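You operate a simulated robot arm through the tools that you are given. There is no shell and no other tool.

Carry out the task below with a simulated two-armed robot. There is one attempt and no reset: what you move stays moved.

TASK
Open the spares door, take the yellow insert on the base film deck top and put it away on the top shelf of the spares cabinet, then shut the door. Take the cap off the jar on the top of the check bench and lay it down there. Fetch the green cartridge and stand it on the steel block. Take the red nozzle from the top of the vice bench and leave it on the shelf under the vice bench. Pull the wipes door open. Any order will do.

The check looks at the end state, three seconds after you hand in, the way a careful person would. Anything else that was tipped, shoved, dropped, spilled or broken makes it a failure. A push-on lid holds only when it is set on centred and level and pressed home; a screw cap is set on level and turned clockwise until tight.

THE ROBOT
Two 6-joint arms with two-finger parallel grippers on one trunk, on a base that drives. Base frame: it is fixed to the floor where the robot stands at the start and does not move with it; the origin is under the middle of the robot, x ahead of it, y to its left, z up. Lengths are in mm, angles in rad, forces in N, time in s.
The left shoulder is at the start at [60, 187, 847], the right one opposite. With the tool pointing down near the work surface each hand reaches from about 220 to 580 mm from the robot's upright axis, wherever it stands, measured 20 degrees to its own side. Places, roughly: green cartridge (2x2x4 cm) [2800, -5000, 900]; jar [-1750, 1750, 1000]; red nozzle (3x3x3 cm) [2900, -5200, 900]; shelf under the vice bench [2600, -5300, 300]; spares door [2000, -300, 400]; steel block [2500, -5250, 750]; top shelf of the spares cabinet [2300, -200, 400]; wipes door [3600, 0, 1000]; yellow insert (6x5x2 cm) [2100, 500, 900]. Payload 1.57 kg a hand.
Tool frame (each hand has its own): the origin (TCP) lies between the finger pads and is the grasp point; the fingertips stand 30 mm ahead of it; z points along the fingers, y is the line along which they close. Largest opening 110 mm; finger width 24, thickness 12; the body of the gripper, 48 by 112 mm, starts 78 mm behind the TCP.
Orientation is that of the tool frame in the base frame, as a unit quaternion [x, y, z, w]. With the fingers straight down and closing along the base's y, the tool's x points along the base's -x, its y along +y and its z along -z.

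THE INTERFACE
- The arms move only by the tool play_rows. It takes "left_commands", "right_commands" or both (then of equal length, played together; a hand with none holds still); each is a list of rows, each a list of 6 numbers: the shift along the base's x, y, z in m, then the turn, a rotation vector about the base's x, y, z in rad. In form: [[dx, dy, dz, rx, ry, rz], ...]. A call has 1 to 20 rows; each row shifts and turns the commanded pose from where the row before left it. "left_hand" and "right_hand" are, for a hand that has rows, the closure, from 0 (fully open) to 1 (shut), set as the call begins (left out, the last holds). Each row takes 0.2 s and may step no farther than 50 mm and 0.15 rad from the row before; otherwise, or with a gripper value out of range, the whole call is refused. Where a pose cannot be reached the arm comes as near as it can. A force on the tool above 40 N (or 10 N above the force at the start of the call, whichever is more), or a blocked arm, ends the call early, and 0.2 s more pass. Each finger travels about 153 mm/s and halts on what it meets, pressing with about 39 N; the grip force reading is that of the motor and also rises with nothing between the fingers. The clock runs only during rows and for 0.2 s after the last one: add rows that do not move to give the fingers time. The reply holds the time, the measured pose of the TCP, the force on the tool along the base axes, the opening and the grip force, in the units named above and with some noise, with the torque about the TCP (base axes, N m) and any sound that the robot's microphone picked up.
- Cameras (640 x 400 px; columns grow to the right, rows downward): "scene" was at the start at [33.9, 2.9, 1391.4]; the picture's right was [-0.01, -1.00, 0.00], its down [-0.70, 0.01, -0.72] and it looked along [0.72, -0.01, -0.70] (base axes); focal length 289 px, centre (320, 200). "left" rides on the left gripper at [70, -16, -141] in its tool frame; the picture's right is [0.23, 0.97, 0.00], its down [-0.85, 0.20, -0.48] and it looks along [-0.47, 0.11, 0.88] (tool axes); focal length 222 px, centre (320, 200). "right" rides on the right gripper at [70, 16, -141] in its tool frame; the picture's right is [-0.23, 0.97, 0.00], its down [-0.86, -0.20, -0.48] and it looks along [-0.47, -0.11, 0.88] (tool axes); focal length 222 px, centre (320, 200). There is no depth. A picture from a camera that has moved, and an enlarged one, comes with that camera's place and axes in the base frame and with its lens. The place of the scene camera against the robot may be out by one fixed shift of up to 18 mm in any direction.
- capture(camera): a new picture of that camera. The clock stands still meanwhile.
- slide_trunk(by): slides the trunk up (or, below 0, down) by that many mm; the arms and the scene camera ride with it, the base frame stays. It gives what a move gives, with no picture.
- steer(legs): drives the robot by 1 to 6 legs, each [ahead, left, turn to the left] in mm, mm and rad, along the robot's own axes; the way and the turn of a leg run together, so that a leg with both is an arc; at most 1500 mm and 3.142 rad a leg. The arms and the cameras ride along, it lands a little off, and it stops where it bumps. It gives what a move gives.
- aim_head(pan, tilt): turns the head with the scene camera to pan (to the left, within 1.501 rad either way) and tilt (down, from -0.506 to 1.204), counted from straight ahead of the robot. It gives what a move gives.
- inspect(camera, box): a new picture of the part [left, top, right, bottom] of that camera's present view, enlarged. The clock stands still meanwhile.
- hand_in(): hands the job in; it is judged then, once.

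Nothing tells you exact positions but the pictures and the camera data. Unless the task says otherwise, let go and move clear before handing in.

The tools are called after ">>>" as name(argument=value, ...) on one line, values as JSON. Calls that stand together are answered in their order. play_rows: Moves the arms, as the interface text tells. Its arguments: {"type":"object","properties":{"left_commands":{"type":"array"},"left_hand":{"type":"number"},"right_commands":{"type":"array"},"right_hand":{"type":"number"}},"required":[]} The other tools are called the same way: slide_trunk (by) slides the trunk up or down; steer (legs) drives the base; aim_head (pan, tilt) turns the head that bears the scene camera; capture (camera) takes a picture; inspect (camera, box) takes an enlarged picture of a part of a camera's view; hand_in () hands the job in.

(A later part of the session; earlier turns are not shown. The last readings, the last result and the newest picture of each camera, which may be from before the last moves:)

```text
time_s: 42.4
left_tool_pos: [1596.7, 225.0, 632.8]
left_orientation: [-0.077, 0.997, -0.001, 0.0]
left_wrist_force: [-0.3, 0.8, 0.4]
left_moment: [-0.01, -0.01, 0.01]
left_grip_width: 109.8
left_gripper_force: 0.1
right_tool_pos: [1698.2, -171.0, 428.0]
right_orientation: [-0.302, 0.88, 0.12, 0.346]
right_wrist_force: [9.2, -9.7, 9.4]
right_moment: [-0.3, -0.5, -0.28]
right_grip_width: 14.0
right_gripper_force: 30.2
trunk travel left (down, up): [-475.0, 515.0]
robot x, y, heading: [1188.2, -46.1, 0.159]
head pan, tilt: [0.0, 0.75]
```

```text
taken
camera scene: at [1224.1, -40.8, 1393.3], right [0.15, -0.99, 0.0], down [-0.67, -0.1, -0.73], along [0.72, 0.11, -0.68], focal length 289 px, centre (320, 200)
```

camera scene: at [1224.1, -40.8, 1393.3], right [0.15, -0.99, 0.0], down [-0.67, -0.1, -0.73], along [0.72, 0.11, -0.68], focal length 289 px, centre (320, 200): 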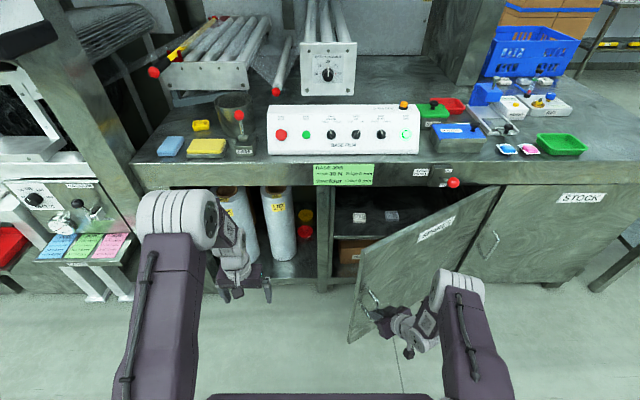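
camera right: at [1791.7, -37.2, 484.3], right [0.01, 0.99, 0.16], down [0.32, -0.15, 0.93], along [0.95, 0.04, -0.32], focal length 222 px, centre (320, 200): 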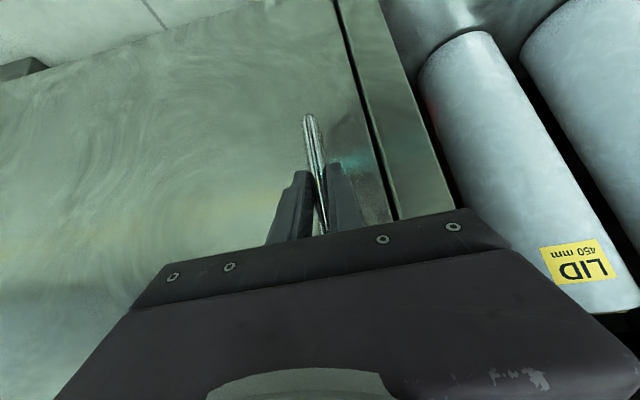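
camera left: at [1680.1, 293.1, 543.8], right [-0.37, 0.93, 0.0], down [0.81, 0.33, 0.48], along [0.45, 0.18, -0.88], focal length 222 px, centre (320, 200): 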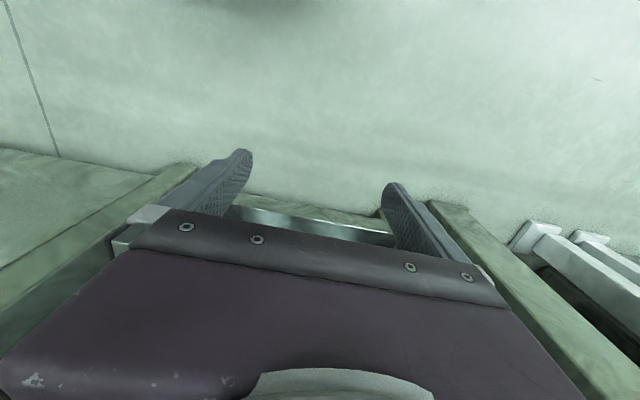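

The door is about 30° open with the interior shelf visible. Continuing the arc.

>>> steer(legs=[[-37.6, -31.2, 0]])

>>> steer(legs=[[-34.6, -34.4, 0]])

>>> steer(legs=[[-31.5, -37.4, 0]])

>>> play_rows(right_commands=[[0, 0, 0, 0, 0, 0.06], [0, 0, 0, 0, 0, 0.06], [0, 0, 0, 0, 0, 0.06], [0, 0, 0, 0, 0, 0.06]])

>>> capture(camera="scene")

```text
time_s: 43.3
left_tool_pos: [1559.7, 186.9, 632.2]
left_orientation: [-0.077, 0.997, 0.001, 0.001]
left_wrist_force: [0.1, -0.2, 0.8]
left_moment: [0.0, -0.04, -0.01]
left_grip_width: 110.2
left_gripper_force: 0.0
right_tool_pos: [1664.2, -208.2, 426.7]
right_orientation: [-0.301, 0.88, 0.12, 0.346]
right_wrist_force: [14.3, -12.6, 12.9]
right_moment: [-1.04, -0.4, -0.19]
right_grip_width: 13.9
right_gripper_force: 30.3
trunk travel left (down, up): [-475.0, 515.0]
robot x, y, heading: [1157.1, -86.2, 0.154]
head pan, tilt: [0.0, 0.75]
```

```text
time_s: 44.2
left_tool_pos: [1530.9, 148.7, 633.2]
left_orientation: [-0.077, 0.997, 0.0, 0.0]
left_wrist_force: [-0.5, 0.1, 0.9]
left_moment: [0.02, -0.02, -0.02]
left_grip_width: 110.0
left_gripper_force: 0.0
right_tool_pos: [1633.3, -246.9, 427.8]
right_orientation: [-0.304, 0.88, 0.121, 0.344]
right_wrist_force: [-10.1, 6.6, 5.1]
right_moment: [-0.89, 0.01, 0.26]
right_grip_width: 14.1
right_gripper_force: 30.2
trunk travel left (down, up): [-475.0, 515.0]
robot x, y, heading: [1129.3, -126.0, 0.156]
head pan, tilt: [0.0, 0.75]
```

```text
time_s: 45.2
left_tool_pos: [1505.1, 107.4, 632.7]
left_orientation: [-0.076, 0.997, 0.0, 0.001]
left_wrist_force: [-0.2, -0.5, -1.2]
left_moment: [0.04, -0.01, 0.0]
left_grip_width: 109.8
left_gripper_force: 0.0
right_tool_pos: [1607.1, -288.2, 426.8]
right_orientation: [-0.304, 0.88, 0.121, 0.344]
right_wrist_force: [-14.9, 8.6, 9.7]
right_moment: [-0.86, 0.05, 0.29]
right_grip_width: 13.9
right_gripper_force: 29.6
trunk travel left (down, up): [-475.0, 515.0]
robot x, y, heading: [1104.2, -165.6, 0.157]
head pan, tilt: [0.0, 0.75]
```

```text
time_s: 46.2
left_tool_pos: [1507.5, 107.4, 631.7]
left_orientation: [-0.076, 0.997, 0.0, 0.0]
left_wrist_force: [-0.9, 0.2, -0.1]
left_moment: [0.04, -0.05, -0.05]
left_grip_width: 110.0
left_gripper_force: 0.1
right_tool_pos: [1610.2, -288.4, 427.0]
right_orientation: [-0.407, 0.838, 0.159, 0.326]
right_wrist_force: [12.6, -6.8, 10.3]
right_moment: [0.04, -0.77, -0.24]
right_grip_width: 13.8
right_gripper_force: 30.2
trunk travel left (down, up): [-475.0, 515.0]
robot x, y, heading: [1100.7, -165.8, 0.153]
head pan, tilt: [0.0, 0.75]
```

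```text
taken
camera scene: at [1137.0, -158.4, 1393.3], right [0.15, -0.99, 0.0], down [-0.67, -0.1, -0.73], along [0.72, 0.11, -0.68], focal length 289 px, centre (320, 200)
```

scene: 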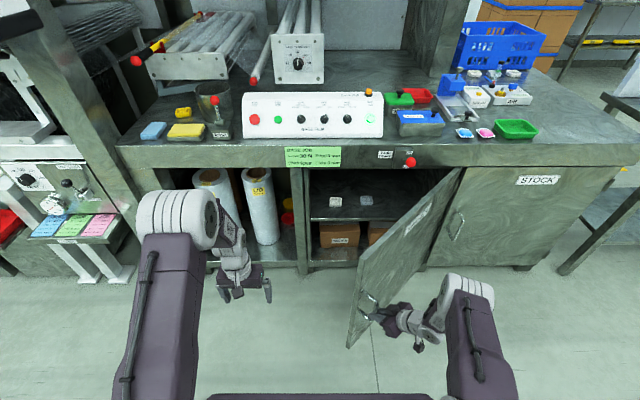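

>>> steer(legs=[[-27.9, -40, 0]])

>>> steer(legs=[[-24.2, -42.5, 0]])

>>> play_rows(right_commands=[[0, 0, 0, 0, 0, 0.06], [0, 0, 0, 0, 0, 0.06], [0, 0, 0, 0, 0, 0.06]])

>>> steer(legs=[[-20.3, -44.3, 0]])

>>> capture(camera="scene")

```text
time_s: 47.1
left_tool_pos: [1485.5, 62.5, 632.9]
left_orientation: [-0.076, 0.997, 0.001, 0.0]
left_wrist_force: [-0.4, 0.0, 0.7]
left_moment: [0.0, 0.0, 0.03]
left_grip_width: 110.2
left_gripper_force: 0.0
right_tool_pos: [1587.4, -333.2, 426.9]
right_orientation: [-0.407, 0.838, 0.16, 0.325]
right_wrist_force: [12.5, -6.0, 12.4]
right_moment: [-1.08, -0.36, -0.2]
right_grip_width: 13.9
right_gripper_force: 30.2
trunk travel left (down, up): [-475.0, 515.0]
robot x, y, heading: [1080.1, -209.8, 0.148]
head pan, tilt: [0.0, 0.75]
```

```text
time_s: 48.0
left_tool_pos: [1468.3, 17.3, 633.0]
left_orientation: [-0.076, 0.997, 0.0, 0.001]
left_wrist_force: [0.1, -0.6, 0.2]
left_moment: [-0.01, -0.01, -0.01]
left_grip_width: 109.9
left_gripper_force: 0.1
right_tool_pos: [1569.0, -378.4, 426.6]
right_orientation: [-0.408, 0.838, 0.16, 0.325]
right_wrist_force: [-10.7, 3.4, 6.6]
right_moment: [-1.1, 0.01, 0.18]
right_grip_width: 13.8
right_gripper_force: 29.7
trunk travel left (down, up): [-475.0, 515.0]
robot x, y, heading: [1063.1, -252.5, 0.151]
head pan, tilt: [0.0, 0.75]
```

```text
time_s: 48.8
left_tool_pos: [1467.6, 17.5, 631.2]
left_orientation: [-0.077, 0.997, 0.0, 0.0]
left_wrist_force: [0.4, -0.1, 0.5]
left_moment: [-0.02, 0.0, 0.01]
left_grip_width: 110.0
left_gripper_force: 0.0
right_tool_pos: [1570.2, -378.7, 426.1]
right_orientation: [-0.482, 0.798, 0.188, 0.309]
right_wrist_force: [9.0, -4.2, 6.7]
right_moment: [-0.06, -0.36, -0.27]
right_grip_width: 13.8
right_gripper_force: 29.9
trunk travel left (down, up): [-475.0, 515.0]
robot x, y, heading: [1062.7, -259.0, 0.155]
head pan, tilt: [0.0, 0.75]
```

```text
time_s: 49.7
left_tool_pos: [1454.8, -30.9, 632.5]
left_orientation: [-0.077, 0.997, 0.001, 0.0]
left_wrist_force: [-1.0, -1.2, 0.4]
left_moment: [0.04, 0.01, 0.0]
left_grip_width: 110.2
left_gripper_force: 0.0
right_tool_pos: [1557.0, -425.0, 425.3]
right_orientation: [-0.481, 0.798, 0.188, 0.309]
right_wrist_force: [9.3, -3.3, 11.3]
right_moment: [-0.92, -0.28, -0.14]
right_grip_width: 13.7
right_gripper_force: 30.7
trunk travel left (down, up): [-475.0, 515.0]
robot x, y, heading: [1053.1, -301.7, 0.156]
head pan, tilt: [0.0, 0.75]
```

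```text
taken
camera scene: at [1083.5, -296.4, 1393.4], right [0.15, -0.99, 0.0], down [-0.67, -0.1, -0.73], along [0.72, 0.11, -0.68], focal length 289 px, centre (320, 200)
```

scene: 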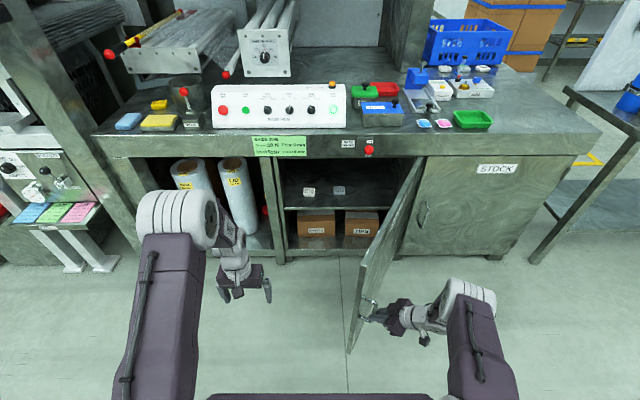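

>>> steer(legs=[[-16.2, -46, 0]])

>>> steer(legs=[[-12.1, -47.3, 0]])

>>> play_rows(right_commands=[[0, 0, 0, 0, 0, 0.06], [0, 0, 0, 0, 0, 0.06], [0, 0, 0, 0, 0, 0.06]])

>>> steer(legs=[[-7.7, -48.2, 0]])

>>> steer(legs=[[-3.4, -48.7, 0]])

>>> capture(camera="scene")

```text
time_s: 50.6
left_tool_pos: [1444.9, -79.9, 633.1]
left_orientation: [-0.075, 0.997, 0.0, 0.001]
left_wrist_force: [0.1, 0.5, -0.4]
left_moment: [0.03, -0.02, -0.01]
left_grip_width: 110.0
left_gripper_force: 0.0
right_tool_pos: [1545.8, -475.0, 426.3]
right_orientation: [-0.481, 0.799, 0.187, 0.308]
right_wrist_force: [-15.0, 2.7, 7.4]
right_moment: [-1.0, -0.03, 0.19]
right_grip_width: 13.9
right_gripper_force: 30.2
trunk travel left (down, up): [-475.0, 515.0]
robot x, y, heading: [1039.1, -351.2, 0.153]
head pan, tilt: [0.0, 0.75]
```

```text
time_s: 51.6
left_tool_pos: [1439.1, -127.3, 633.4]
left_orientation: [-0.076, 0.997, 0.0, 0.0]
left_wrist_force: [-0.7, -0.2, -0.3]
left_moment: [0.02, 0.0, -0.04]
left_grip_width: 110.2
left_gripper_force: 0.0
right_tool_pos: [1539.2, -523.0, 424.8]
right_orientation: [-0.482, 0.799, 0.188, 0.307]
right_wrist_force: [-18.0, 1.6, 11.4]
right_moment: [-0.93, -0.14, 0.21]
right_grip_width: 14.2
right_gripper_force: 30.2
trunk travel left (down, up): [-475.0, 515.0]
robot x, y, heading: [1035.8, -399.3, 0.155]
head pan, tilt: [0.0, 0.75]
```

```text
time_s: 52.4
left_tool_pos: [1440.7, -127.2, 632.5]
left_orientation: [-0.077, 0.997, 0.0, 0.0]
left_wrist_force: [0.0, -0.2, 0.4]
left_moment: [0.0, -0.01, 0.0]
left_grip_width: 110.0
left_gripper_force: 0.0
right_tool_pos: [1542.8, -522.8, 424.6]
right_orientation: [-0.552, 0.752, 0.213, 0.29]
right_wrist_force: [9.4, -0.9, 9.9]
right_moment: [-0.03, -0.72, -0.13]
right_grip_width: 14.0
right_gripper_force: 30.2
trunk travel left (down, up): [-475.0, 515.0]
robot x, y, heading: [1039.1, -399.5, 0.151]
head pan, tilt: [0.0, 0.75]
```

```text
time_s: 53.3
left_tool_pos: [1438.8, -177.1, 632.0]
left_orientation: [-0.077, 0.997, 0.001, 0.001]
left_wrist_force: [-0.2, 0.4, -0.6]
left_moment: [0.02, 0.03, 0.02]
left_grip_width: 110.1
left_gripper_force: 0.1
right_tool_pos: [1539.5, -572.0, 424.9]
right_orientation: [-0.553, 0.752, 0.215, 0.288]
right_wrist_force: [5.0, 1.1, 13.7]
right_moment: [-0.87, -0.63, -0.11]
right_grip_width: 13.7
right_gripper_force: 30.3
trunk travel left (down, up): [-475.0, 515.0]
robot x, y, heading: [1035.1, -446.7, 0.154]
head pan, tilt: [0.0, 0.75]
```

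```text
time_s: 54.2
left_tool_pos: [1443.1, -225.8, 633.0]
left_orientation: [-0.076, 0.997, 0.0, 0.0]
left_wrist_force: [0.2, -0.1, -0.4]
left_moment: [0.02, -0.01, -0.02]
left_grip_width: 110.2
left_gripper_force: 0.0
right_tool_pos: [1541.8, -621.2, 424.9]
right_orientation: [-0.553, 0.752, 0.214, 0.287]
right_wrist_force: [-16.9, -1.0, 8.1]
right_moment: [-1.0, -0.41, 0.21]
right_grip_width: 14.0
right_gripper_force: 30.7
trunk travel left (down, up): [-475.0, 515.0]
robot x, y, heading: [1043.6, -497.7, 0.152]
head pan, tilt: [0.0, 0.75]
```

```text
taken
camera scene: at [1071.8, -491.3, 1393.3], right [0.15, -0.99, 0.0], down [-0.67, -0.1, -0.73], along [0.72, 0.11, -0.68], focal length 289 px, centre (320, 200)
```

scene: 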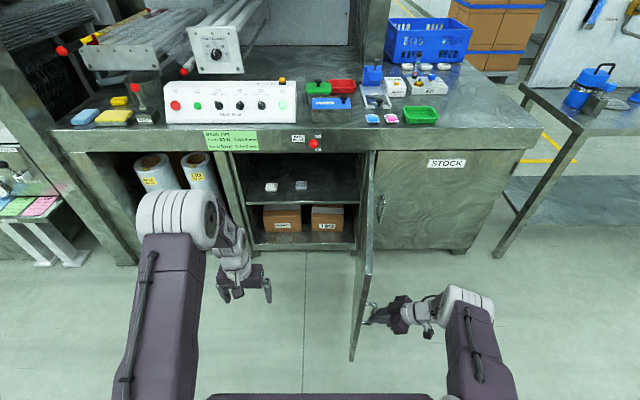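

>>> steer(legs=[[1, -48.7, 0]])

>>> play_rows(right_commands=[[0, 0, 0, 0, 0, 0.06], [0, 0, 0, 0, 0, 0.06], [0, 0, 0, 0, 0, 0.06]])

>>> steer(legs=[[5.3, -48.6, 0]])

>>> steer(legs=[[9.8, -47.8, 0]])

>>> steer(legs=[[13.9, -46.7, 0]])

>>> capture(camera="scene")

>>> capture(camera="right")

```text
time_s: 55.1
left_tool_pos: [1451.5, -275.6, 633.1]
left_orientation: [-0.075, 0.997, 0.001, 0.001]
left_wrist_force: [-0.2, -0.2, 0.5]
left_moment: [0.06, 0.01, 0.0]
left_grip_width: 110.2
left_gripper_force: 0.1
right_tool_pos: [1550.6, -669.9, 424.6]
right_orientation: [-0.553, 0.752, 0.215, 0.287]
right_wrist_force: [-20.8, -4.1, 11.9]
right_moment: [-0.86, -0.39, 0.32]
right_grip_width: 14.0
right_gripper_force: 30.5
trunk travel left (down, up): [-475.0, 515.0]
robot x, y, heading: [1046.2, -546.8, 0.157]
head pan, tilt: [0.0, 0.75]
```

```text
time_s: 55.9
left_tool_pos: [1453.7, -273.4, 632.2]
left_orientation: [-0.077, 0.997, 0.0, 0.0]
left_wrist_force: [-0.2, -0.1, 0.6]
left_moment: [-0.01, 0.0, 0.01]
left_grip_width: 110.2
left_gripper_force: 0.1
right_tool_pos: [1552.1, -669.2, 424.0]
right_orientation: [-0.618, 0.701, 0.236, 0.265]
right_wrist_force: [7.3, 1.2, 5.0]
right_moment: [0.12, -0.75, -0.22]
right_grip_width: 13.7
right_gripper_force: 30.1
trunk travel left (down, up): [-475.0, 515.0]
robot x, y, heading: [1045.8, -547.1, 0.155]
head pan, tilt: [0.0, 0.75]
```

```text
time_s: 56.8
left_tool_pos: [1465.1, -319.6, 633.4]
left_orientation: [-0.078, 0.997, 0.0, 0.0]
left_wrist_force: [-0.7, -0.9, 0.6]
left_moment: [0.08, 0.0, -0.01]
left_grip_width: 109.9
left_gripper_force: 0.1
right_tool_pos: [1562.5, -715.2, 424.0]
right_orientation: [-0.619, 0.7, 0.237, 0.265]
right_wrist_force: [4.3, 1.0, 7.8]
right_moment: [-0.83, -0.87, -0.06]
right_grip_width: 13.9
right_gripper_force: 29.1
trunk travel left (down, up): [-475.0, 515.0]
robot x, y, heading: [1062.2, -591.7, 0.152]
head pan, tilt: [0.0, 0.75]
```

```text
time_s: 57.8
left_tool_pos: [1482.1, -366.1, 634.3]
left_orientation: [-0.076, 0.997, 0.001, 0.0]
left_wrist_force: [0.1, -0.7, 1.1]
left_moment: [0.03, -0.01, -0.02]
left_grip_width: 110.0
left_gripper_force: 0.1
right_tool_pos: [1578.0, -761.3, 422.8]
right_orientation: [-0.62, 0.7, 0.237, 0.265]
right_wrist_force: [-20.2, -8.1, 6.0]
right_moment: [-0.86, -0.55, 0.28]
right_grip_width: 13.8
right_gripper_force: 30.2
trunk travel left (down, up): [-475.0, 515.0]
robot x, y, heading: [1078.5, -633.8, 0.153]
head pan, tilt: [0.0, 0.75]
```

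```text
time_s: 58.7
left_tool_pos: [1500.2, -407.7, 633.6]
left_orientation: [-0.076, 0.997, 0.001, 0.001]
left_wrist_force: [0.6, -0.8, -0.3]
left_moment: [0.06, 0.01, -0.01]
left_grip_width: 110.3
left_gripper_force: 0.1
right_tool_pos: [1596.7, -803.8, 422.2]
right_orientation: [-0.62, 0.699, 0.238, 0.264]
right_wrist_force: [-28.0, -13.7, 10.8]
right_moment: [-0.67, -0.52, 0.4]
right_grip_width: 14.0
right_gripper_force: 30.1
trunk travel left (down, up): [-475.0, 515.0]
robot x, y, heading: [1098.4, -678.9, 0.156]
head pan, tilt: [0.0, 0.75]
```

```text
taken
camera scene: at [1128.7, -675.1, 1393.3], right [0.15, -0.99, 0.0], down [-0.67, -0.1, -0.73], along [0.72, 0.11, -0.68], focal length 289 px, centre (320, 200)
```

scene: 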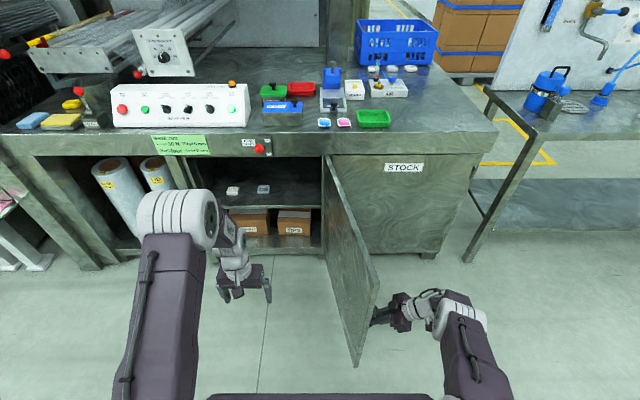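

```text
taken
camera right: at [1565.8, -947.3, 482.7], right [-0.95, 0.28, 0.16], down [0.24, 0.29, 0.92], along [0.22, 0.91, -0.35], focal length 222 px, centre (320, 200)
```

right: 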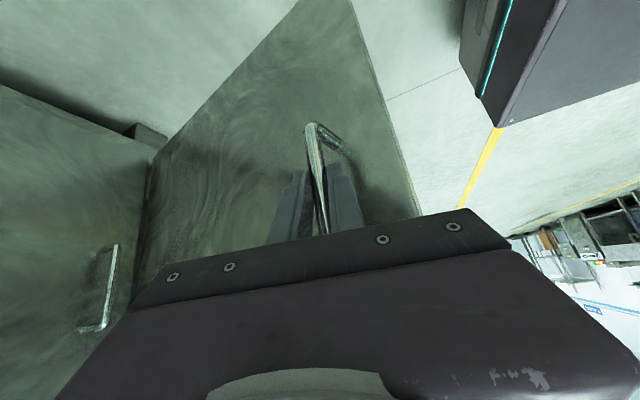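

The door is open to about 100°. I'll release the handle and drive clear to the right, then back.

>>> play_rows(right_commands=[[0, 0, 0, 0, 0, 0], [0, 0, 0, 0, 0, 0], [0, 0, 0, 0, 0, 0]], right_hand=0.45)

>>> steer(legs=[[0, -120, 0]])

>>> capture(camera="scene")

```text
time_s: 59.5
left_tool_pos: [1503.0, -407.7, 632.4]
left_orientation: [-0.077, 0.997, 0.0, -0.001]
left_wrist_force: [-0.6, -0.3, -0.2]
left_moment: [0.0, -0.02, -0.02]
left_grip_width: 109.7
left_gripper_force: 0.0
right_tool_pos: [1597.8, -803.8, 421.4]
right_orientation: [-0.619, 0.7, 0.239, 0.263]
right_wrist_force: [1.4, 0.0, -0.6]
right_moment: [-0.01, -0.03, 0.01]
right_grip_width: 60.5
right_gripper_force: 0.1
trunk travel left (down, up): [-475.0, 515.0]
robot x, y, heading: [1097.1, -680.9, 0.155]
head pan, tilt: [0.0, 0.75]
```

```text
time_s: 60.7
left_tool_pos: [1519.8, -527.4, 631.8]
left_orientation: [-0.077, 0.997, 0.001, -0.002]
left_wrist_force: [0.7, -0.2, 0.6]
left_moment: [0.0, 0.01, -0.03]
left_grip_width: 109.9
left_gripper_force: 0.0
right_tool_pos: [1615.5, -922.4, 421.8]
right_orientation: [-0.619, 0.7, 0.239, 0.263]
right_wrist_force: [0.2, 0.7, -0.2]
right_moment: [0.05, 0.02, 0.02]
right_grip_width: 60.4
right_gripper_force: 0.0
trunk travel left (down, up): [-475.0, 515.0]
robot x, y, heading: [1118.7, -799.2, 0.157]
head pan, tilt: [0.0, 0.75]
```

```text
taken
camera scene: at [1151.4, -793.5, 1393.2], right [0.15, -0.99, 0.0], down [-0.67, -0.1, -0.73], along [0.72, 0.11, -0.68], focal length 289 px, centre (320, 200)
```

scene: 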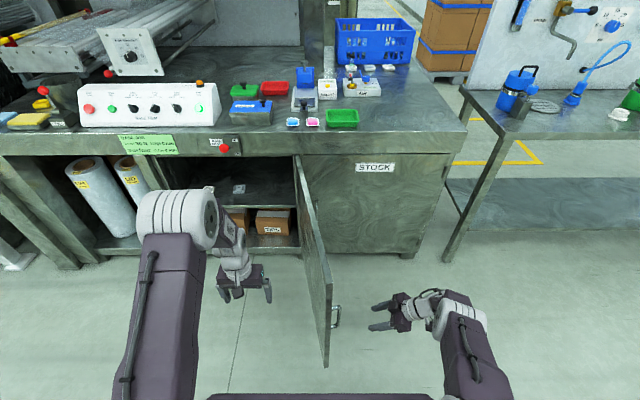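

The door stands open and the handle is free. I'll back away, restore the right hand's pose, and drive over to the insert.

>>> steer(legs=[[-330, 0, 0]])

>>> play_rows(right_commands=[[-0.01, 0, 0.01, 0, 0, -0.14], [-0.01, 0, 0.01, 0, 0, -0.14], [-0.01, 0, 0.01, 0, 0, -0.14], [-0.01, 0, 0.01, 0, 0, -0.14], [-0.01, 0, 0.01, 0, 0, -0.14], [0, 0, 0.01, 0, 0, -0.14], [0, 0, 0.01, 0, 0, -0.14], [0, 0, 0.01, 0, 0, -0.14], [0, 0, 0.01, 0, 0, -0.14]], right_hand=0)

```text
time_s: 62.9
left_tool_pos: [1200.3, -577.5, 632.7]
left_orientation: [-0.075, 0.997, 0.0, 0.001]
left_wrist_force: [-0.5, -1.3, -0.2]
left_moment: [-0.01, -0.03, -0.02]
left_grip_width: 110.1
left_gripper_force: 0.0
right_tool_pos: [1294.0, -973.6, 421.6]
right_orientation: [-0.618, 0.701, 0.237, 0.264]
right_wrist_force: [0.4, 0.0, 0.1]
right_moment: [-0.01, -0.02, 0.0]
right_grip_width: 60.7
right_gripper_force: 0.0
trunk travel left (down, up): [-475.0, 515.0]
robot x, y, heading: [791.5, -848.9, 0.153]
head pan, tilt: [0.0, 0.75]
```

```text
time_s: 64.9
left_tool_pos: [1198.6, -577.4, 631.4]
left_orientation: [-0.075, 0.997, 0.0, 0.0]
left_wrist_force: [0.2, -0.4, -1.1]
left_moment: [-0.01, 0.0, -0.02]
left_grip_width: 110.1
left_gripper_force: 0.1
right_tool_pos: [1297.1, -981.2, 508.5]
right_orientation: [-0.085, 0.932, 0.037, 0.35]
right_wrist_force: [-0.1, 1.0, -0.2]
right_moment: [0.01, 0.02, -0.02]
right_grip_width: 110.0
right_gripper_force: 0.0
right hand out of reach, approached as far as the arm can: row 6, 7, 8, 9
trunk travel left (down, up): [-475.0, 515.0]
robot x, y, heading: [793.5, -852.8, 0.148]
head pan, tilt: [0.0, 0.75]
```

>>> play_rows(right_commands=[[-0.0198, -0.003, 0.022, -0.0215, 0.1415, 0], [-0.0198, -0.003, 0.022, -0.0215, 0.1415, 0], [-0.0198, -0.003, 0.022, -0.0215, 0.1415, 0], [-0.0198, -0.003, 0.022, -0.0215, 0.1415, 0], [-0.0198, -0.003, 0.022, -0.0215, 0.1415, 0]])

>>> steer(legs=[[0, 1170, 0], [450, 0, 0]])

>>> aim_head(pan=0.3, tilt=0.6)

>>> capture(camera="scene")

```text
time_s: 66.1
left_tool_pos: [1198.6, -577.1, 631.4]
left_orientation: [-0.075, 0.997, 0.0, 0.0]
left_wrist_force: [1.0, -0.4, 0.1]
left_moment: [0.02, -0.02, 0.0]
left_grip_width: 110.1
left_gripper_force: 0.1
right_tool_pos: [1214.5, -989.5, 601.3]
right_orientation: [-0.088, 0.994, 0.032, 0.065]
right_wrist_force: [0.1, -0.4, -0.5]
right_moment: [-0.02, 0.0, -0.03]
right_grip_width: 110.1
right_gripper_force: 0.1
right hand out of reach, approached as far as the arm can: row 5
trunk travel left (down, up): [-475.0, 515.0]
robot x, y, heading: [796.0, -850.7, 0.149]
head pan, tilt: [0.0, 0.75]
```

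```text
time_s: 74.3
left_tool_pos: [1478.0, 639.2, 631.2]
left_orientation: [-0.062, 0.998, -0.001, -0.001]
left_wrist_force: [-0.3, -0.1, -0.9]
left_moment: [0.01, 0.01, 0.04]
left_grip_width: 109.8
left_gripper_force: 0.2
right_tool_pos: [1485.5, 227.1, 600.5]
right_orientation: [-0.076, 0.995, 0.032, 0.064]
right_wrist_force: [0.7, 0.9, 0.4]
right_moment: [0.02, 0.02, 0.01]
right_grip_width: 110.1
right_gripper_force: 0.1
trunk travel left (down, up): [-475.0, 515.0]
robot x, y, heading: [1067.0, 370.5, 0.124]
head pan, tilt: [0.0, 0.75]
```

```text
time_s: 75.2
left_tool_pos: [1477.9, 638.3, 631.7]
left_orientation: [-0.063, 0.998, -0.001, -0.001]
left_wrist_force: [-0.1, -0.1, -0.4]
left_moment: [-0.02, 0.02, 0.01]
left_grip_width: 109.9
left_gripper_force: 0.0
right_tool_pos: [1484.7, 226.0, 600.6]
right_orientation: [-0.076, 0.995, 0.032, 0.065]
right_wrist_force: [-0.9, -0.1, 0.5]
right_moment: [-0.01, 0.0, -0.01]
right_grip_width: 110.1
right_gripper_force: 0.1
trunk travel left (down, up): [-475.0, 515.0]
robot x, y, heading: [1068.7, 376.3, 0.124]
head pan, tilt: [0.3, 0.6]
```

```text
taken
camera scene: at [1099.4, 410.1, 1406.1], right [0.41, -0.91, 0.0], down [-0.52, -0.23, -0.82], along [0.75, 0.34, -0.57], focal length 289 px, centre (320, 200)
```

scene: 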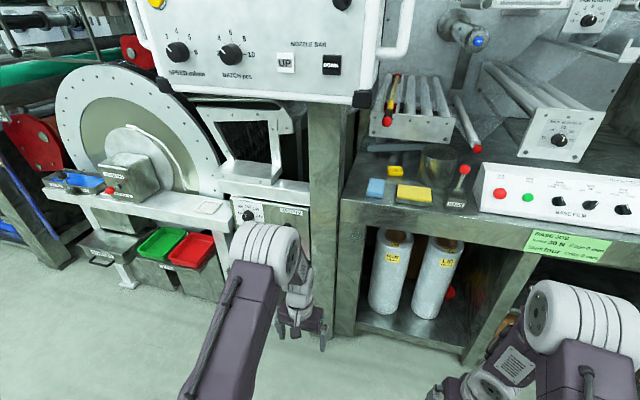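

The control panel's bottom edge is about z=1180 near y≥554, so I want to keep the arm low: lower trunk and reach up over the deck. First I'll lower the trunk, tuck the right hand and raise the left hand here in free space.

>>> slide_trunk(by=-150)

>>> play_rows(left_commands=[[0, 0, 0.045, 0, 0, 0], [0, 0, 0.045, 0, 0, 0], [0, 0, 0.045, 0, 0, 0], [0, 0, 0.045, 0, 0, 0], [0, 0, 0.045, 0, 0, 0], [0, 0, 0.045, 0, 0, 0], [0, 0, 0.045, 0, 0, 0], [0, 0, 0.045, 0, 0, 0]], right_commands=[[-0.0124, -0.0015, 0, -0.0062, 0.05, 0], [-0.0124, -0.0015, 0, -0.0062, 0.05, 0], [-0.0124, -0.0015, 0, -0.0025, 0.0298, 0], [-0.0124, -0.0015, 0, 0, 0, 0], [-0.0124, -0.0015, 0, 0, 0, 0], [-0.0124, -0.0015, 0, 0, 0, 0], [-0.0124, -0.0015, 0, 0, 0, 0], [-0.0124, -0.0015, 0, 0, 0, 0]])

>>> capture(camera="scene")

```text
time_s: 76.9
left_tool_pos: [1476.9, 638.4, 481.9]
left_orientation: [-0.063, 0.998, 0.0, 0.0]
left_wrist_force: [-0.2, -0.6, 1.1]
left_moment: [-0.01, -0.02, 0.02]
left_grip_width: 110.1
left_gripper_force: 0.1
right_tool_pos: [1484.6, 226.7, 451.0]
right_orientation: [-0.075, 0.995, 0.032, 0.065]
right_wrist_force: [0.8, 0.4, -0.3]
right_moment: [0.01, -0.01, 0.0]
right_grip_width: 110.1
right_gripper_force: 0.1
trunk travel left (down, up): [-325.0, 665.0]
robot x, y, heading: [1068.1, 379.7, 0.125]
head pan, tilt: [0.3, 0.6]
```

```text
time_s: 78.7
left_tool_pos: [1475.9, 638.5, 843.5]
left_orientation: [-0.063, 0.998, 0.0, 0.0]
left_wrist_force: [-0.2, 0.3, 0.0]
left_moment: [0.04, -0.02, -0.01]
left_grip_width: 110.1
left_gripper_force: 0.1
right_tool_pos: [1397.2, 218.1, 451.0]
right_orientation: [-0.075, 0.997, 0.031, 0.0]
right_wrist_force: [-0.5, 0.2, -0.4]
right_moment: [0.01, 0.0, 0.02]
right_grip_width: 110.2
right_gripper_force: 0.1
right hand out of reach, approached as far as the arm can: row 4, 6
trunk travel left (down, up): [-325.0, 665.0]
robot x, y, heading: [1066.4, 376.0, 0.126]
head pan, tilt: [0.3, 0.6]
```

```text
taken
camera scene: at [1099.1, 410.0, 1256.1], right [0.41, -0.91, 0.0], down [-0.51, -0.23, -0.83], along [0.75, 0.34, -0.56], focal length 289 px, centre (320, 200)
```

scene: 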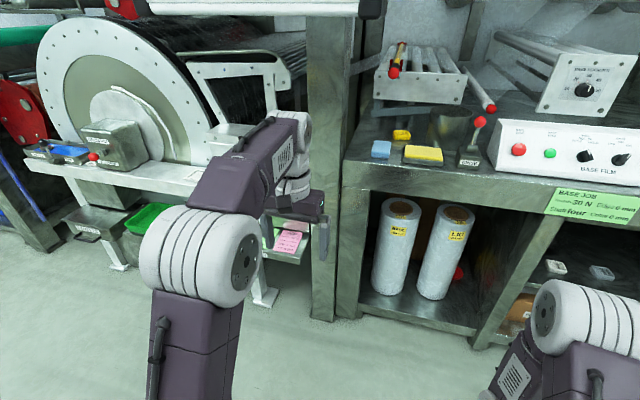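

>>> play_rows(left_commands=[[0, 0, 0.02, 0.0188, -0.148, 0], [0, 0, 0.02, 0.0188, -0.148, 0], [0, 0, 0.02, 0.0188, -0.148, 0], [0, 0, 0.02, 0.0188, -0.148, 0], [0, 0, 0.01, 0, 0, 0]])

>>> steer(legs=[[0, -179, 0.015], [425, 0, 0]])

>>> capture(camera="scene")

>>> capture(camera="left")

```text
time_s: 79.9
left_tool_pos: [1476.9, 638.3, 931.3]
left_orientation: [-0.061, 0.954, 0.019, 0.293]
left_wrist_force: [-0.4, -0.4, -0.2]
left_moment: [-0.01, 0.0, -0.03]
left_grip_width: 110.0
left_gripper_force: 0.1
right_tool_pos: [1396.7, 216.8, 450.4]
right_orientation: [-0.074, 0.997, 0.029, -0.001]
right_wrist_force: [-0.2, 0.1, -0.3]
right_moment: [0.01, -0.02, -0.01]
right_grip_width: 109.9
right_gripper_force: 0.1
trunk travel left (down, up): [-325.0, 665.0]
robot x, y, heading: [1066.8, 379.7, 0.128]
head pan, tilt: [0.3, 0.6]
```

```text
time_s: 83.6
left_tool_pos: [1922.7, 522.2, 931.6]
left_orientation: [-0.064, 0.954, 0.02, 0.293]
left_wrist_force: [0.1, -1.1, -0.2]
left_moment: [0.01, -0.01, 0.02]
left_grip_width: 110.1
left_gripper_force: 0.0
right_tool_pos: [1843.8, 101.8, 451.0]
right_orientation: [-0.077, 0.997, 0.03, 0.0]
right_wrist_force: [0.2, -0.3, 0.4]
right_moment: [0.01, 0.03, -0.03]
right_grip_width: 110.1
right_gripper_force: 0.0
trunk travel left (down, up): [-325.0, 665.0]
robot x, y, heading: [1513.1, 260.4, 0.134]
head pan, tilt: [0.3, 0.6]
```

```text
taken
camera scene: at [1546.0, 292.1, 1256.1], right [0.42, -0.91, 0.0], down [-0.51, -0.24, -0.82], along [0.75, 0.35, -0.57], focal length 289 px, centre (320, 200)
```

scene: 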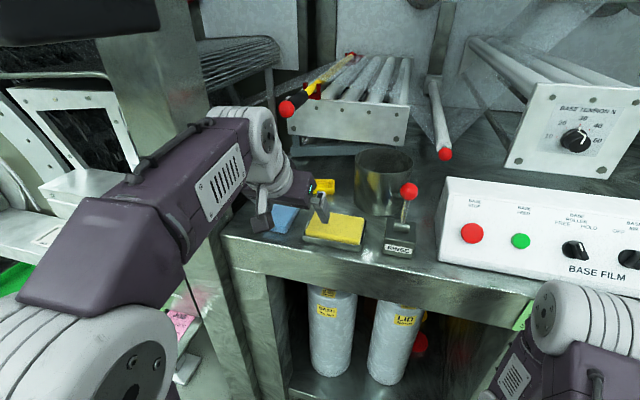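

```text
taken
camera left: at [1790.1, 489.7, 1008.3], right [-0.32, 0.94, -0.13], down [0.41, 0.26, 0.88], along [0.86, 0.22, -0.47], focal length 222 px, centre (320, 200)
```

left: 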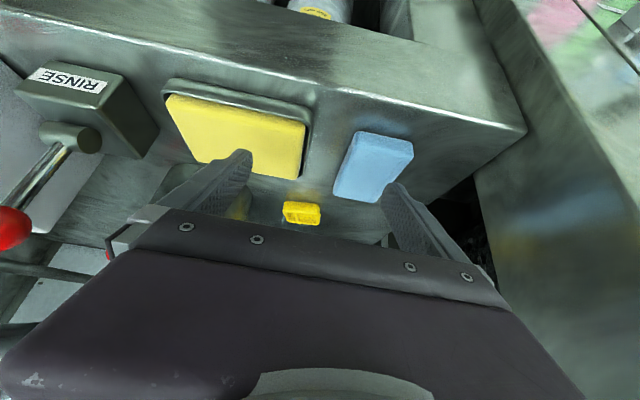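

>>> inspect(camera="left", box=[220, 150, 380, 250])

>>> inspect(camera="scene", box=[240, 150, 400, 250])

```text
4.00 times, centred on (300, 200) of left
camera zoom: at [1790.1, 489.7, 1008.3], right [-0.32, 0.94, -0.13], down [0.41, 0.26, 0.88], along [0.86, 0.22, -0.47], focal length 888 px, centre (400, 200)
```

zoom: 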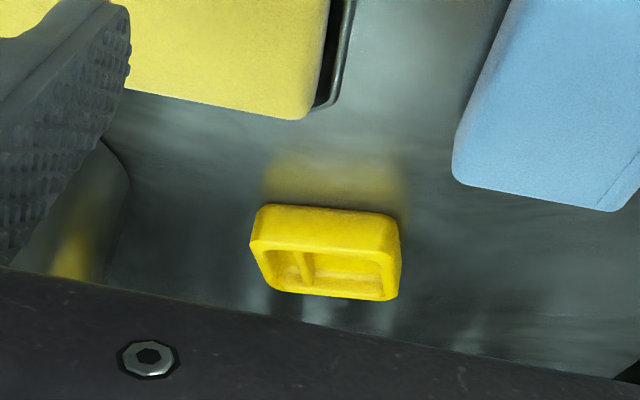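

```text
4.00 times, centred on (320, 200) of scene
camera zoom: at [1546.0, 292.1, 1256.1], right [0.42, -0.91, 0.0], down [-0.51, -0.24, -0.82], along [0.75, 0.35, -0.57], focal length 1155 px, centre (320, 200)
```

zoom: 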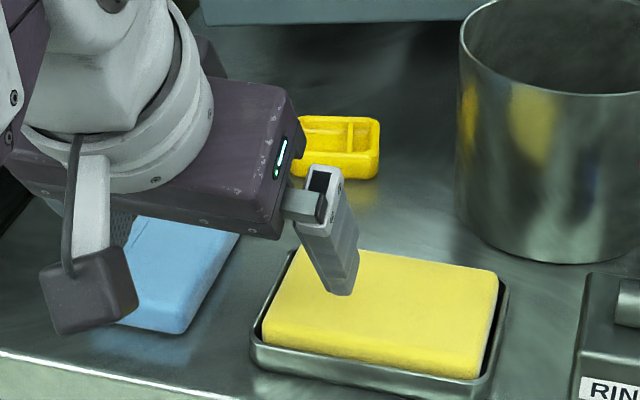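

The insert is around [2130, 552] with its 60 mm width turned about 0.26 rad from the deck direction; the cup and rinse lever leave enough room. I'll creep 55 mm nearer, then bring the left hand to a hover with matching yaw and a narrower opening.

>>> steer(legs=[[55, 0, 0]])

>>> play_rows(left_commands=[[0.01, 0, 0.003, 0, 0, 0.065], [0.02, 0, 0, 0, 0, 0.065], [0.02, 0, 0, 0, 0, 0.065], [0.02, 0, 0, 0, 0, 0.065], [0.015, 0, 0, 0, 0, 0]], left_hand=0.236)

>>> capture(camera="left")

>>> capture(camera="scene")

```text
time_s: 84.6
left_tool_pos: [1977.9, 531.8, 930.3]
left_orientation: [-0.063, 0.954, 0.019, 0.293]
left_wrist_force: [-0.1, -0.1, -0.5]
left_moment: [0.0, 0.03, 0.03]
left_grip_width: 109.6
left_gripper_force: 0.0
right_tool_pos: [1898.9, 109.3, 450.4]
right_orientation: [-0.077, 0.997, 0.03, -0.001]
right_wrist_force: [0.3, -0.5, -0.5]
right_moment: [-0.03, 0.04, -0.01]
right_grip_width: 110.0
right_gripper_force: 0.1
trunk travel left (down, up): [-325.0, 665.0]
robot x, y, heading: [1569.6, 264.5, 0.136]
head pan, tilt: [0.3, 0.6]
```

```text
time_s: 85.8
left_tool_pos: [2061.4, 529.4, 934.6]
left_orientation: [-0.187, 0.938, 0.058, 0.287]
left_wrist_force: [0.4, -1.1, -1.2]
left_moment: [-0.02, -0.02, 0.01]
left_grip_width: 84.4
left_gripper_force: 0.1
right_tool_pos: [1898.5, 107.6, 451.0]
right_orientation: [-0.078, 0.997, 0.031, -0.001]
right_wrist_force: [0.0, 0.2, -0.4]
right_moment: [0.04, -0.01, 0.0]
right_grip_width: 110.1
right_gripper_force: 0.1
trunk travel left (down, up): [-325.0, 665.0]
robot x, y, heading: [1565.4, 264.4, 0.126]
head pan, tilt: [0.3, 0.6]
```

```text
taken
camera left: at [1943.0, 462.7, 1012.0], right [-0.55, 0.83, -0.13], down [0.33, 0.35, 0.88], along [0.77, 0.44, -0.47], focal length 222 px, centre (320, 200)
```

left: 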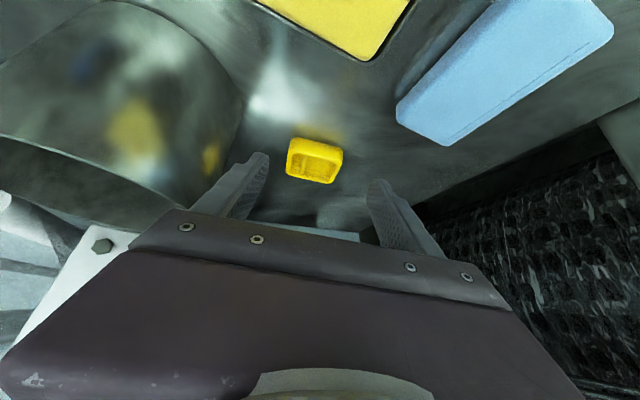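

```text
taken
camera scene: at [1600.3, 299.4, 1256.1], right [0.42, -0.91, 0.0], down [-0.51, -0.24, -0.82], along [0.75, 0.35, -0.57], focal length 289 px, centre (320, 200)
```

scene: 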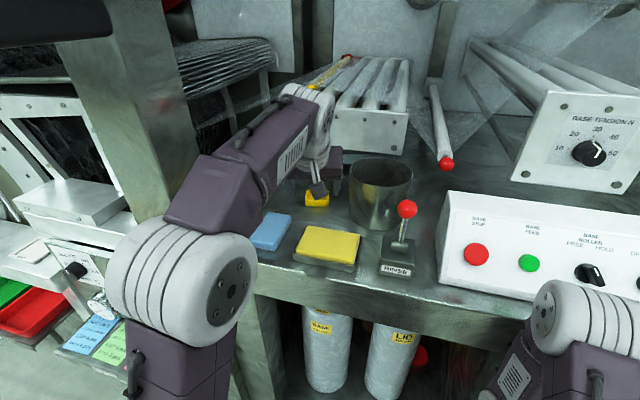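

>>> inspect(camera="left", box=[240, 110, 400, 210])

```text
4.00 times, centred on (320, 160) of left
camera zoom: at [1943.0, 462.7, 1012.0], right [-0.55, 0.83, -0.13], down [0.33, 0.35, 0.88], along [0.77, 0.44, -0.47], focal length 888 px, centre (320, 360)
```

zoom: 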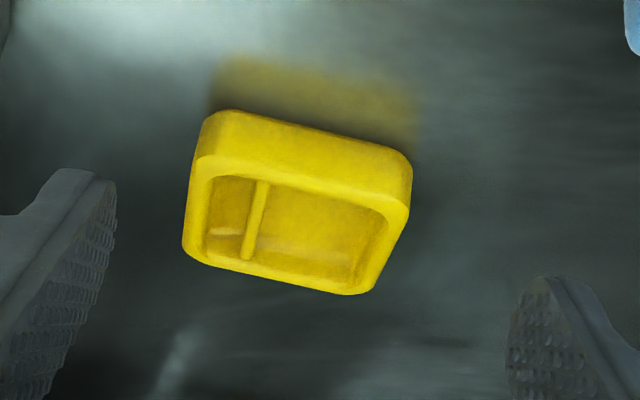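

>>> play_rows(left_commands=[[0.0187, 0.0032, 0, 0, 0, 0], [0.0072, 0.003, -0.0115, 0, 0, 0], [0.0072, 0.003, -0.0115, 0, 0, 0], [0.0052, 0.0022, -0.0083, 0, 0, 0], [0, 0, 0, 0, 0, 0]])

>>> inspect(camera="left", box=[240, 110, 400, 210])

```text
time_s: 87.0
left_tool_pos: [2099.7, 543.3, 902.2]
left_orientation: [-0.186, 0.937, 0.057, 0.289]
left_wrist_force: [-0.1, -0.3, -0.1]
left_moment: [-0.01, -0.01, 0.01]
left_grip_width: 84.0
left_gripper_force: 0.0
right_tool_pos: [1898.6, 108.6, 449.5]
right_orientation: [-0.078, 0.996, 0.03, -0.001]
right_wrist_force: [-0.1, -0.3, -0.7]
right_moment: [0.02, -0.02, 0.01]
right_grip_width: 110.0
right_gripper_force: 0.2
trunk travel left (down, up): [-325.0, 665.0]
robot x, y, heading: [1566.2, 265.6, 0.135]
head pan, tilt: [0.3, 0.6]
```

```text
4.00 times, centred on (320, 160) of left
camera zoom: at [1981.7, 475.3, 979.8], right [-0.55, 0.83, -0.13], down [0.33, 0.35, 0.88], along [0.77, 0.44, -0.46], focal length 888 px, centre (320, 360)
```

zoom: 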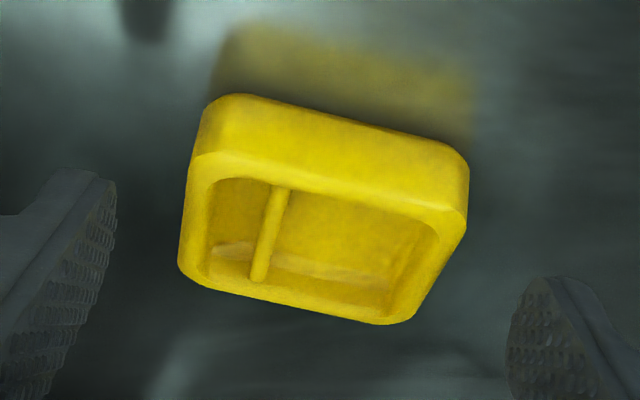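

>>> play_rows(left_commands=[[0.0034, 0.0002, -0.006, 0, 0, 0], [0.0034, 0.0, -0.006, 0, 0, 0], [0, 0, 0, 0, 0, 0]])

>>> play_rows(left_commands=[[0, 0, 0, 0, 0, 0], [0, 0, 0, 0, 0, 0], [0, 0, 0, 0, 0, 0], [0, 0, 0, 0, 0, 0]], left_hand=1)

>>> inspect(camera="left", box=[220, 110, 420, 235])

```text
time_s: 87.8
left_tool_pos: [2106.6, 542.3, 890.6]
left_orientation: [-0.186, 0.938, 0.058, 0.287]
left_wrist_force: [0.4, -0.9, 0.6]
left_moment: [0.01, 0.0, -0.01]
left_grip_width: 84.1
left_gripper_force: 0.1
right_tool_pos: [1898.4, 108.1, 450.8]
right_orientation: [-0.078, 0.996, 0.03, -0.001]
right_wrist_force: [-0.3, -0.3, 0.2]
right_moment: [0.03, 0.0, -0.01]
right_grip_width: 109.9
right_gripper_force: 0.0
trunk travel left (down, up): [-325.0, 665.0]
robot x, y, heading: [1564.8, 264.7, 0.131]
head pan, tilt: [0.3, 0.6]
```

```text
time_s: 88.8
left_tool_pos: [2107.5, 541.8, 889.9]
left_orientation: [-0.186, 0.938, 0.057, 0.287]
left_wrist_force: [-0.1, 0.2, -0.2]
left_moment: [-0.03, 0.01, -0.01]
left_grip_width: 57.1
left_gripper_force: 39.4
right_tool_pos: [1899.0, 108.6, 450.6]
right_orientation: [-0.077, 0.997, 0.029, 0.0]
right_wrist_force: [-1.5, 1.3, -0.6]
right_moment: [-0.01, 0.01, 0.0]
right_grip_width: 110.0
right_gripper_force: 0.1
trunk travel left (down, up): [-325.0, 665.0]
robot x, y, heading: [1565.3, 263.9, 0.133]
head pan, tilt: [0.3, 0.6]
```

```text
3.20 times, centred on (320, 172) of left
camera zoom: at [1987.5, 475.1, 967.6], right [-0.55, 0.83, -0.13], down [0.33, 0.35, 0.88], along [0.77, 0.44, -0.47], focal length 711 px, centre (320, 288)
```

zoom: 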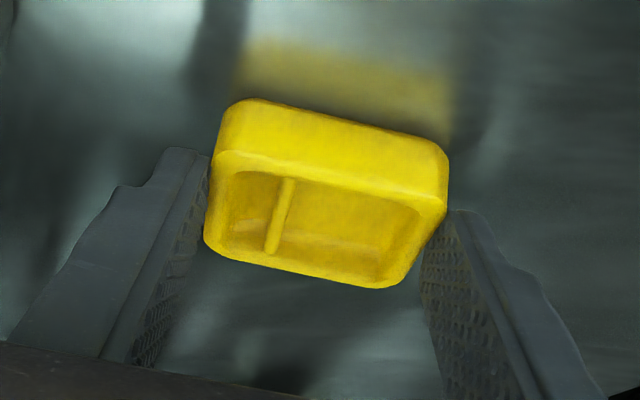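

The insert is gripped (57 mm). Lifting gently and checking.

>>> play_rows(left_commands=[[0, 0, 0.008, 0, 0, 0], [0, 0, 0.012, 0, 0, 0], [0, 0, 0.015, 0, 0, 0], [0, 0, 0.015, 0, 0, 0], [0, 0, 0, 0, 0, 0]])

>>> inspect(camera="left", box=[220, 110, 420, 235])

>>> capture(camera="scene")

```text
time_s: 90.0
left_tool_pos: [2106.1, 541.9, 940.7]
left_orientation: [-0.185, 0.938, 0.057, 0.288]
left_wrist_force: [-0.7, 0.9, -0.5]
left_moment: [-0.03, 0.0, -0.01]
left_grip_width: 0.0
left_gripper_force: 21.3
right_tool_pos: [1898.4, 108.3, 450.7]
right_orientation: [-0.077, 0.997, 0.029, -0.001]
right_wrist_force: [-0.4, 1.1, 0.8]
right_moment: [0.01, 0.02, 0.07]
right_grip_width: 110.1
right_gripper_force: 0.0
trunk travel left (down, up): [-325.0, 665.0]
robot x, y, heading: [1569.4, 266.3, 0.133]
head pan, tilt: [0.3, 0.6]
```

```text
3.20 times, centred on (320, 172) of left
camera zoom: at [1986.7, 475.4, 1017.9], right [-0.55, 0.83, -0.13], down [0.33, 0.35, 0.88], along [0.77, 0.44, -0.47], focal length 711 px, centre (320, 288)
```

zoom: 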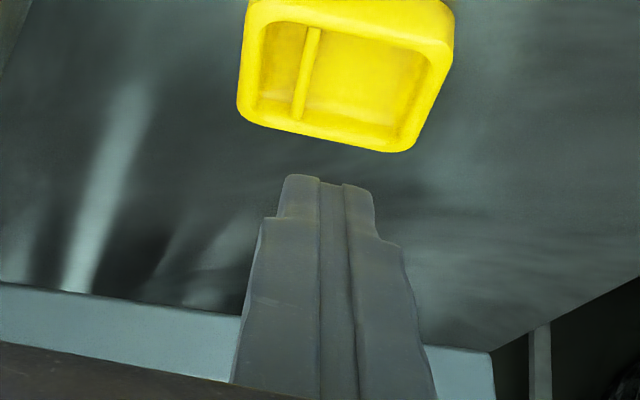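

```text
taken
camera scene: at [1600.0, 299.3, 1256.1], right [0.42, -0.91, 0.0], down [-0.51, -0.24, -0.83], along [0.75, 0.35, -0.56], focal length 289 px, centre (320, 200)
```

scene: 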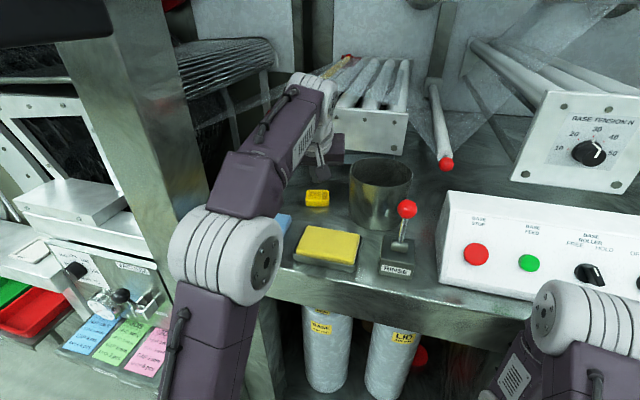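

The grip slipped off: the deck is lower than I assumed (about z=846), so the fingers only caught the rim. The insert is still in place; I'll reopen and re-measure.

>>> play_rows(left_commands=[[0, 0, 0, 0, 0, 0], [0, 0, 0, 0, 0, 0], [0, 0, 0, 0, 0, 0]], left_hand=0.22)

>>> inspect(camera="left", box=[240, 70, 400, 170])

```text
time_s: 90.8
left_tool_pos: [2105.9, 542.7, 941.3]
left_orientation: [-0.186, 0.937, 0.057, 0.289]
left_wrist_force: [-0.4, 0.5, 0.2]
left_moment: [-0.02, -0.01, 0.01]
left_grip_width: 86.1
left_gripper_force: 0.1
right_tool_pos: [1898.7, 107.9, 451.4]
right_orientation: [-0.077, 0.997, 0.03, -0.001]
right_wrist_force: [0.5, 0.2, 0.1]
right_moment: [0.0, 0.01, 0.01]
right_grip_width: 110.0
right_gripper_force: 0.1
trunk travel left (down, up): [-325.0, 665.0]
robot x, y, heading: [1570.3, 263.9, 0.129]
head pan, tilt: [0.3, 0.6]
```

```text
4.00 times, centred on (320, 120) of left
camera zoom: at [1986.7, 475.4, 1017.9], right [-0.55, 0.83, -0.13], down [0.33, 0.35, 0.88], along [0.77, 0.44, -0.47], focal length 888 px, centre (320, 520)
```

zoom: 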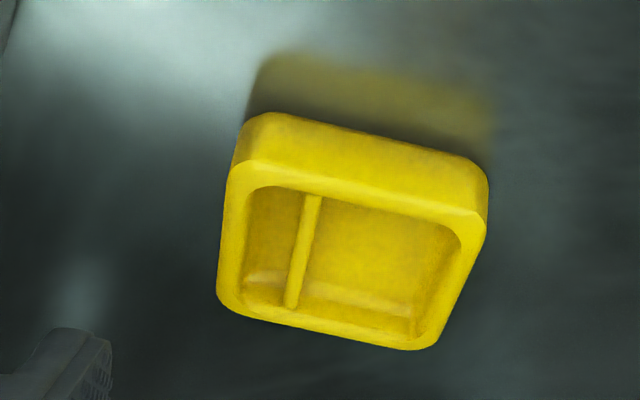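

>>> play_rows(left_commands=[[0.0027, 0.0011, -0.015, 0, 0, 0], [0.0027, 0.0011, -0.015, 0, 0, 0], [0.0027, 0.0011, -0.015, 0, 0, 0], [0, 0, -0.009, 0, 0, 0], [0, 0, 0, 0, 0, 0]])

>>> play_rows(left_commands=[[0, 0, -0.003, 0, 0, 0], [0, 0, -0.002, 0, 0, 0], [0, 0, 0, 0, 0, 0]])

>>> inspect(camera="left", box=[220, 110, 420, 235])

```text
time_s: 92.0
left_tool_pos: [2113.9, 545.4, 886.4]
left_orientation: [-0.186, 0.937, 0.057, 0.289]
left_wrist_force: [-0.3, 0.0, 0.6]
left_moment: [0.02, 0.01, 0.02]
left_grip_width: 85.8
left_gripper_force: 0.1
right_tool_pos: [1898.6, 108.7, 450.0]
right_orientation: [-0.078, 0.997, 0.03, -0.001]
right_wrist_force: [-1.5, 0.0, 0.0]
right_moment: [-0.03, 0.01, 0.0]
right_grip_width: 110.1
right_gripper_force: 0.0
trunk travel left (down, up): [-325.0, 665.0]
robot x, y, heading: [1566.9, 266.9, 0.134]
head pan, tilt: [0.3, 0.6]
```

```text
time_s: 92.8
left_tool_pos: [2114.5, 545.5, 883.1]
left_orientation: [-0.186, 0.937, 0.057, 0.289]
left_wrist_force: [0.7, 0.4, -0.3]
left_moment: [-0.02, 0.02, 0.01]
left_grip_width: 85.8
left_gripper_force: 0.2
right_tool_pos: [1898.7, 109.2, 452.5]
right_orientation: [-0.077, 0.997, 0.03, -0.001]
right_wrist_force: [-0.3, -0.1, -0.2]
right_moment: [0.0, 0.01, -0.05]
right_grip_width: 110.0
right_gripper_force: 0.1
trunk travel left (down, up): [-325.0, 665.0]
robot x, y, heading: [1565.9, 265.0, 0.137]
head pan, tilt: [0.3, 0.6]
```

```text
3.20 times, centred on (320, 172) of left
camera zoom: at [1995.4, 478.2, 959.2], right [-0.55, 0.83, -0.13], down [0.33, 0.35, 0.88], along [0.77, 0.44, -0.46], focal length 711 px, centre (320, 288)
```

zoom: 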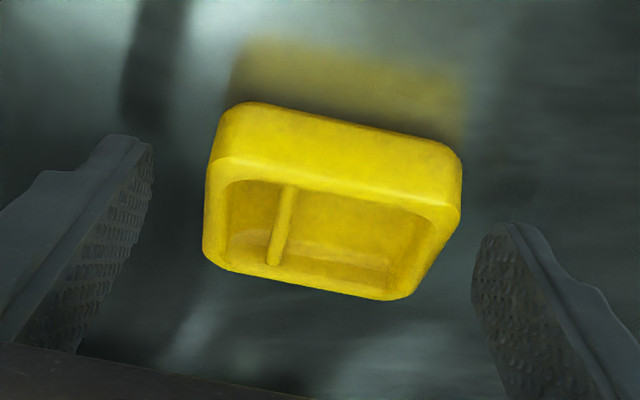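

>>> play_rows(left_commands=[[0, 0, -0.002, 0, 0, 0], [0, 0, -0.002, 0, 0, 0], [0, 0, 0, 0, 0, 0]])

```text
time_s: 93.6
left_tool_pos: [2113.9, 544.7, 882.2]
left_orientation: [-0.186, 0.936, 0.058, 0.292]
left_wrist_force: [4.9, 0.9, 17.5]
left_moment: [0.13, -0.19, 0.19]
left_grip_width: 85.8
left_gripper_force: 0.1
right_tool_pos: [1898.3, 107.6, 451.5]
right_orientation: [-0.078, 0.997, 0.03, 0.0]
right_wrist_force: [-0.2, 1.0, 0.6]
right_moment: [-0.01, 0.01, -0.04]
right_grip_width: 109.7
right_gripper_force: 0.1
trunk travel left (down, up): [-325.0, 665.0]
robot x, y, heading: [1567.8, 262.9, 0.131]
head pan, tilt: [0.3, 0.6]
```

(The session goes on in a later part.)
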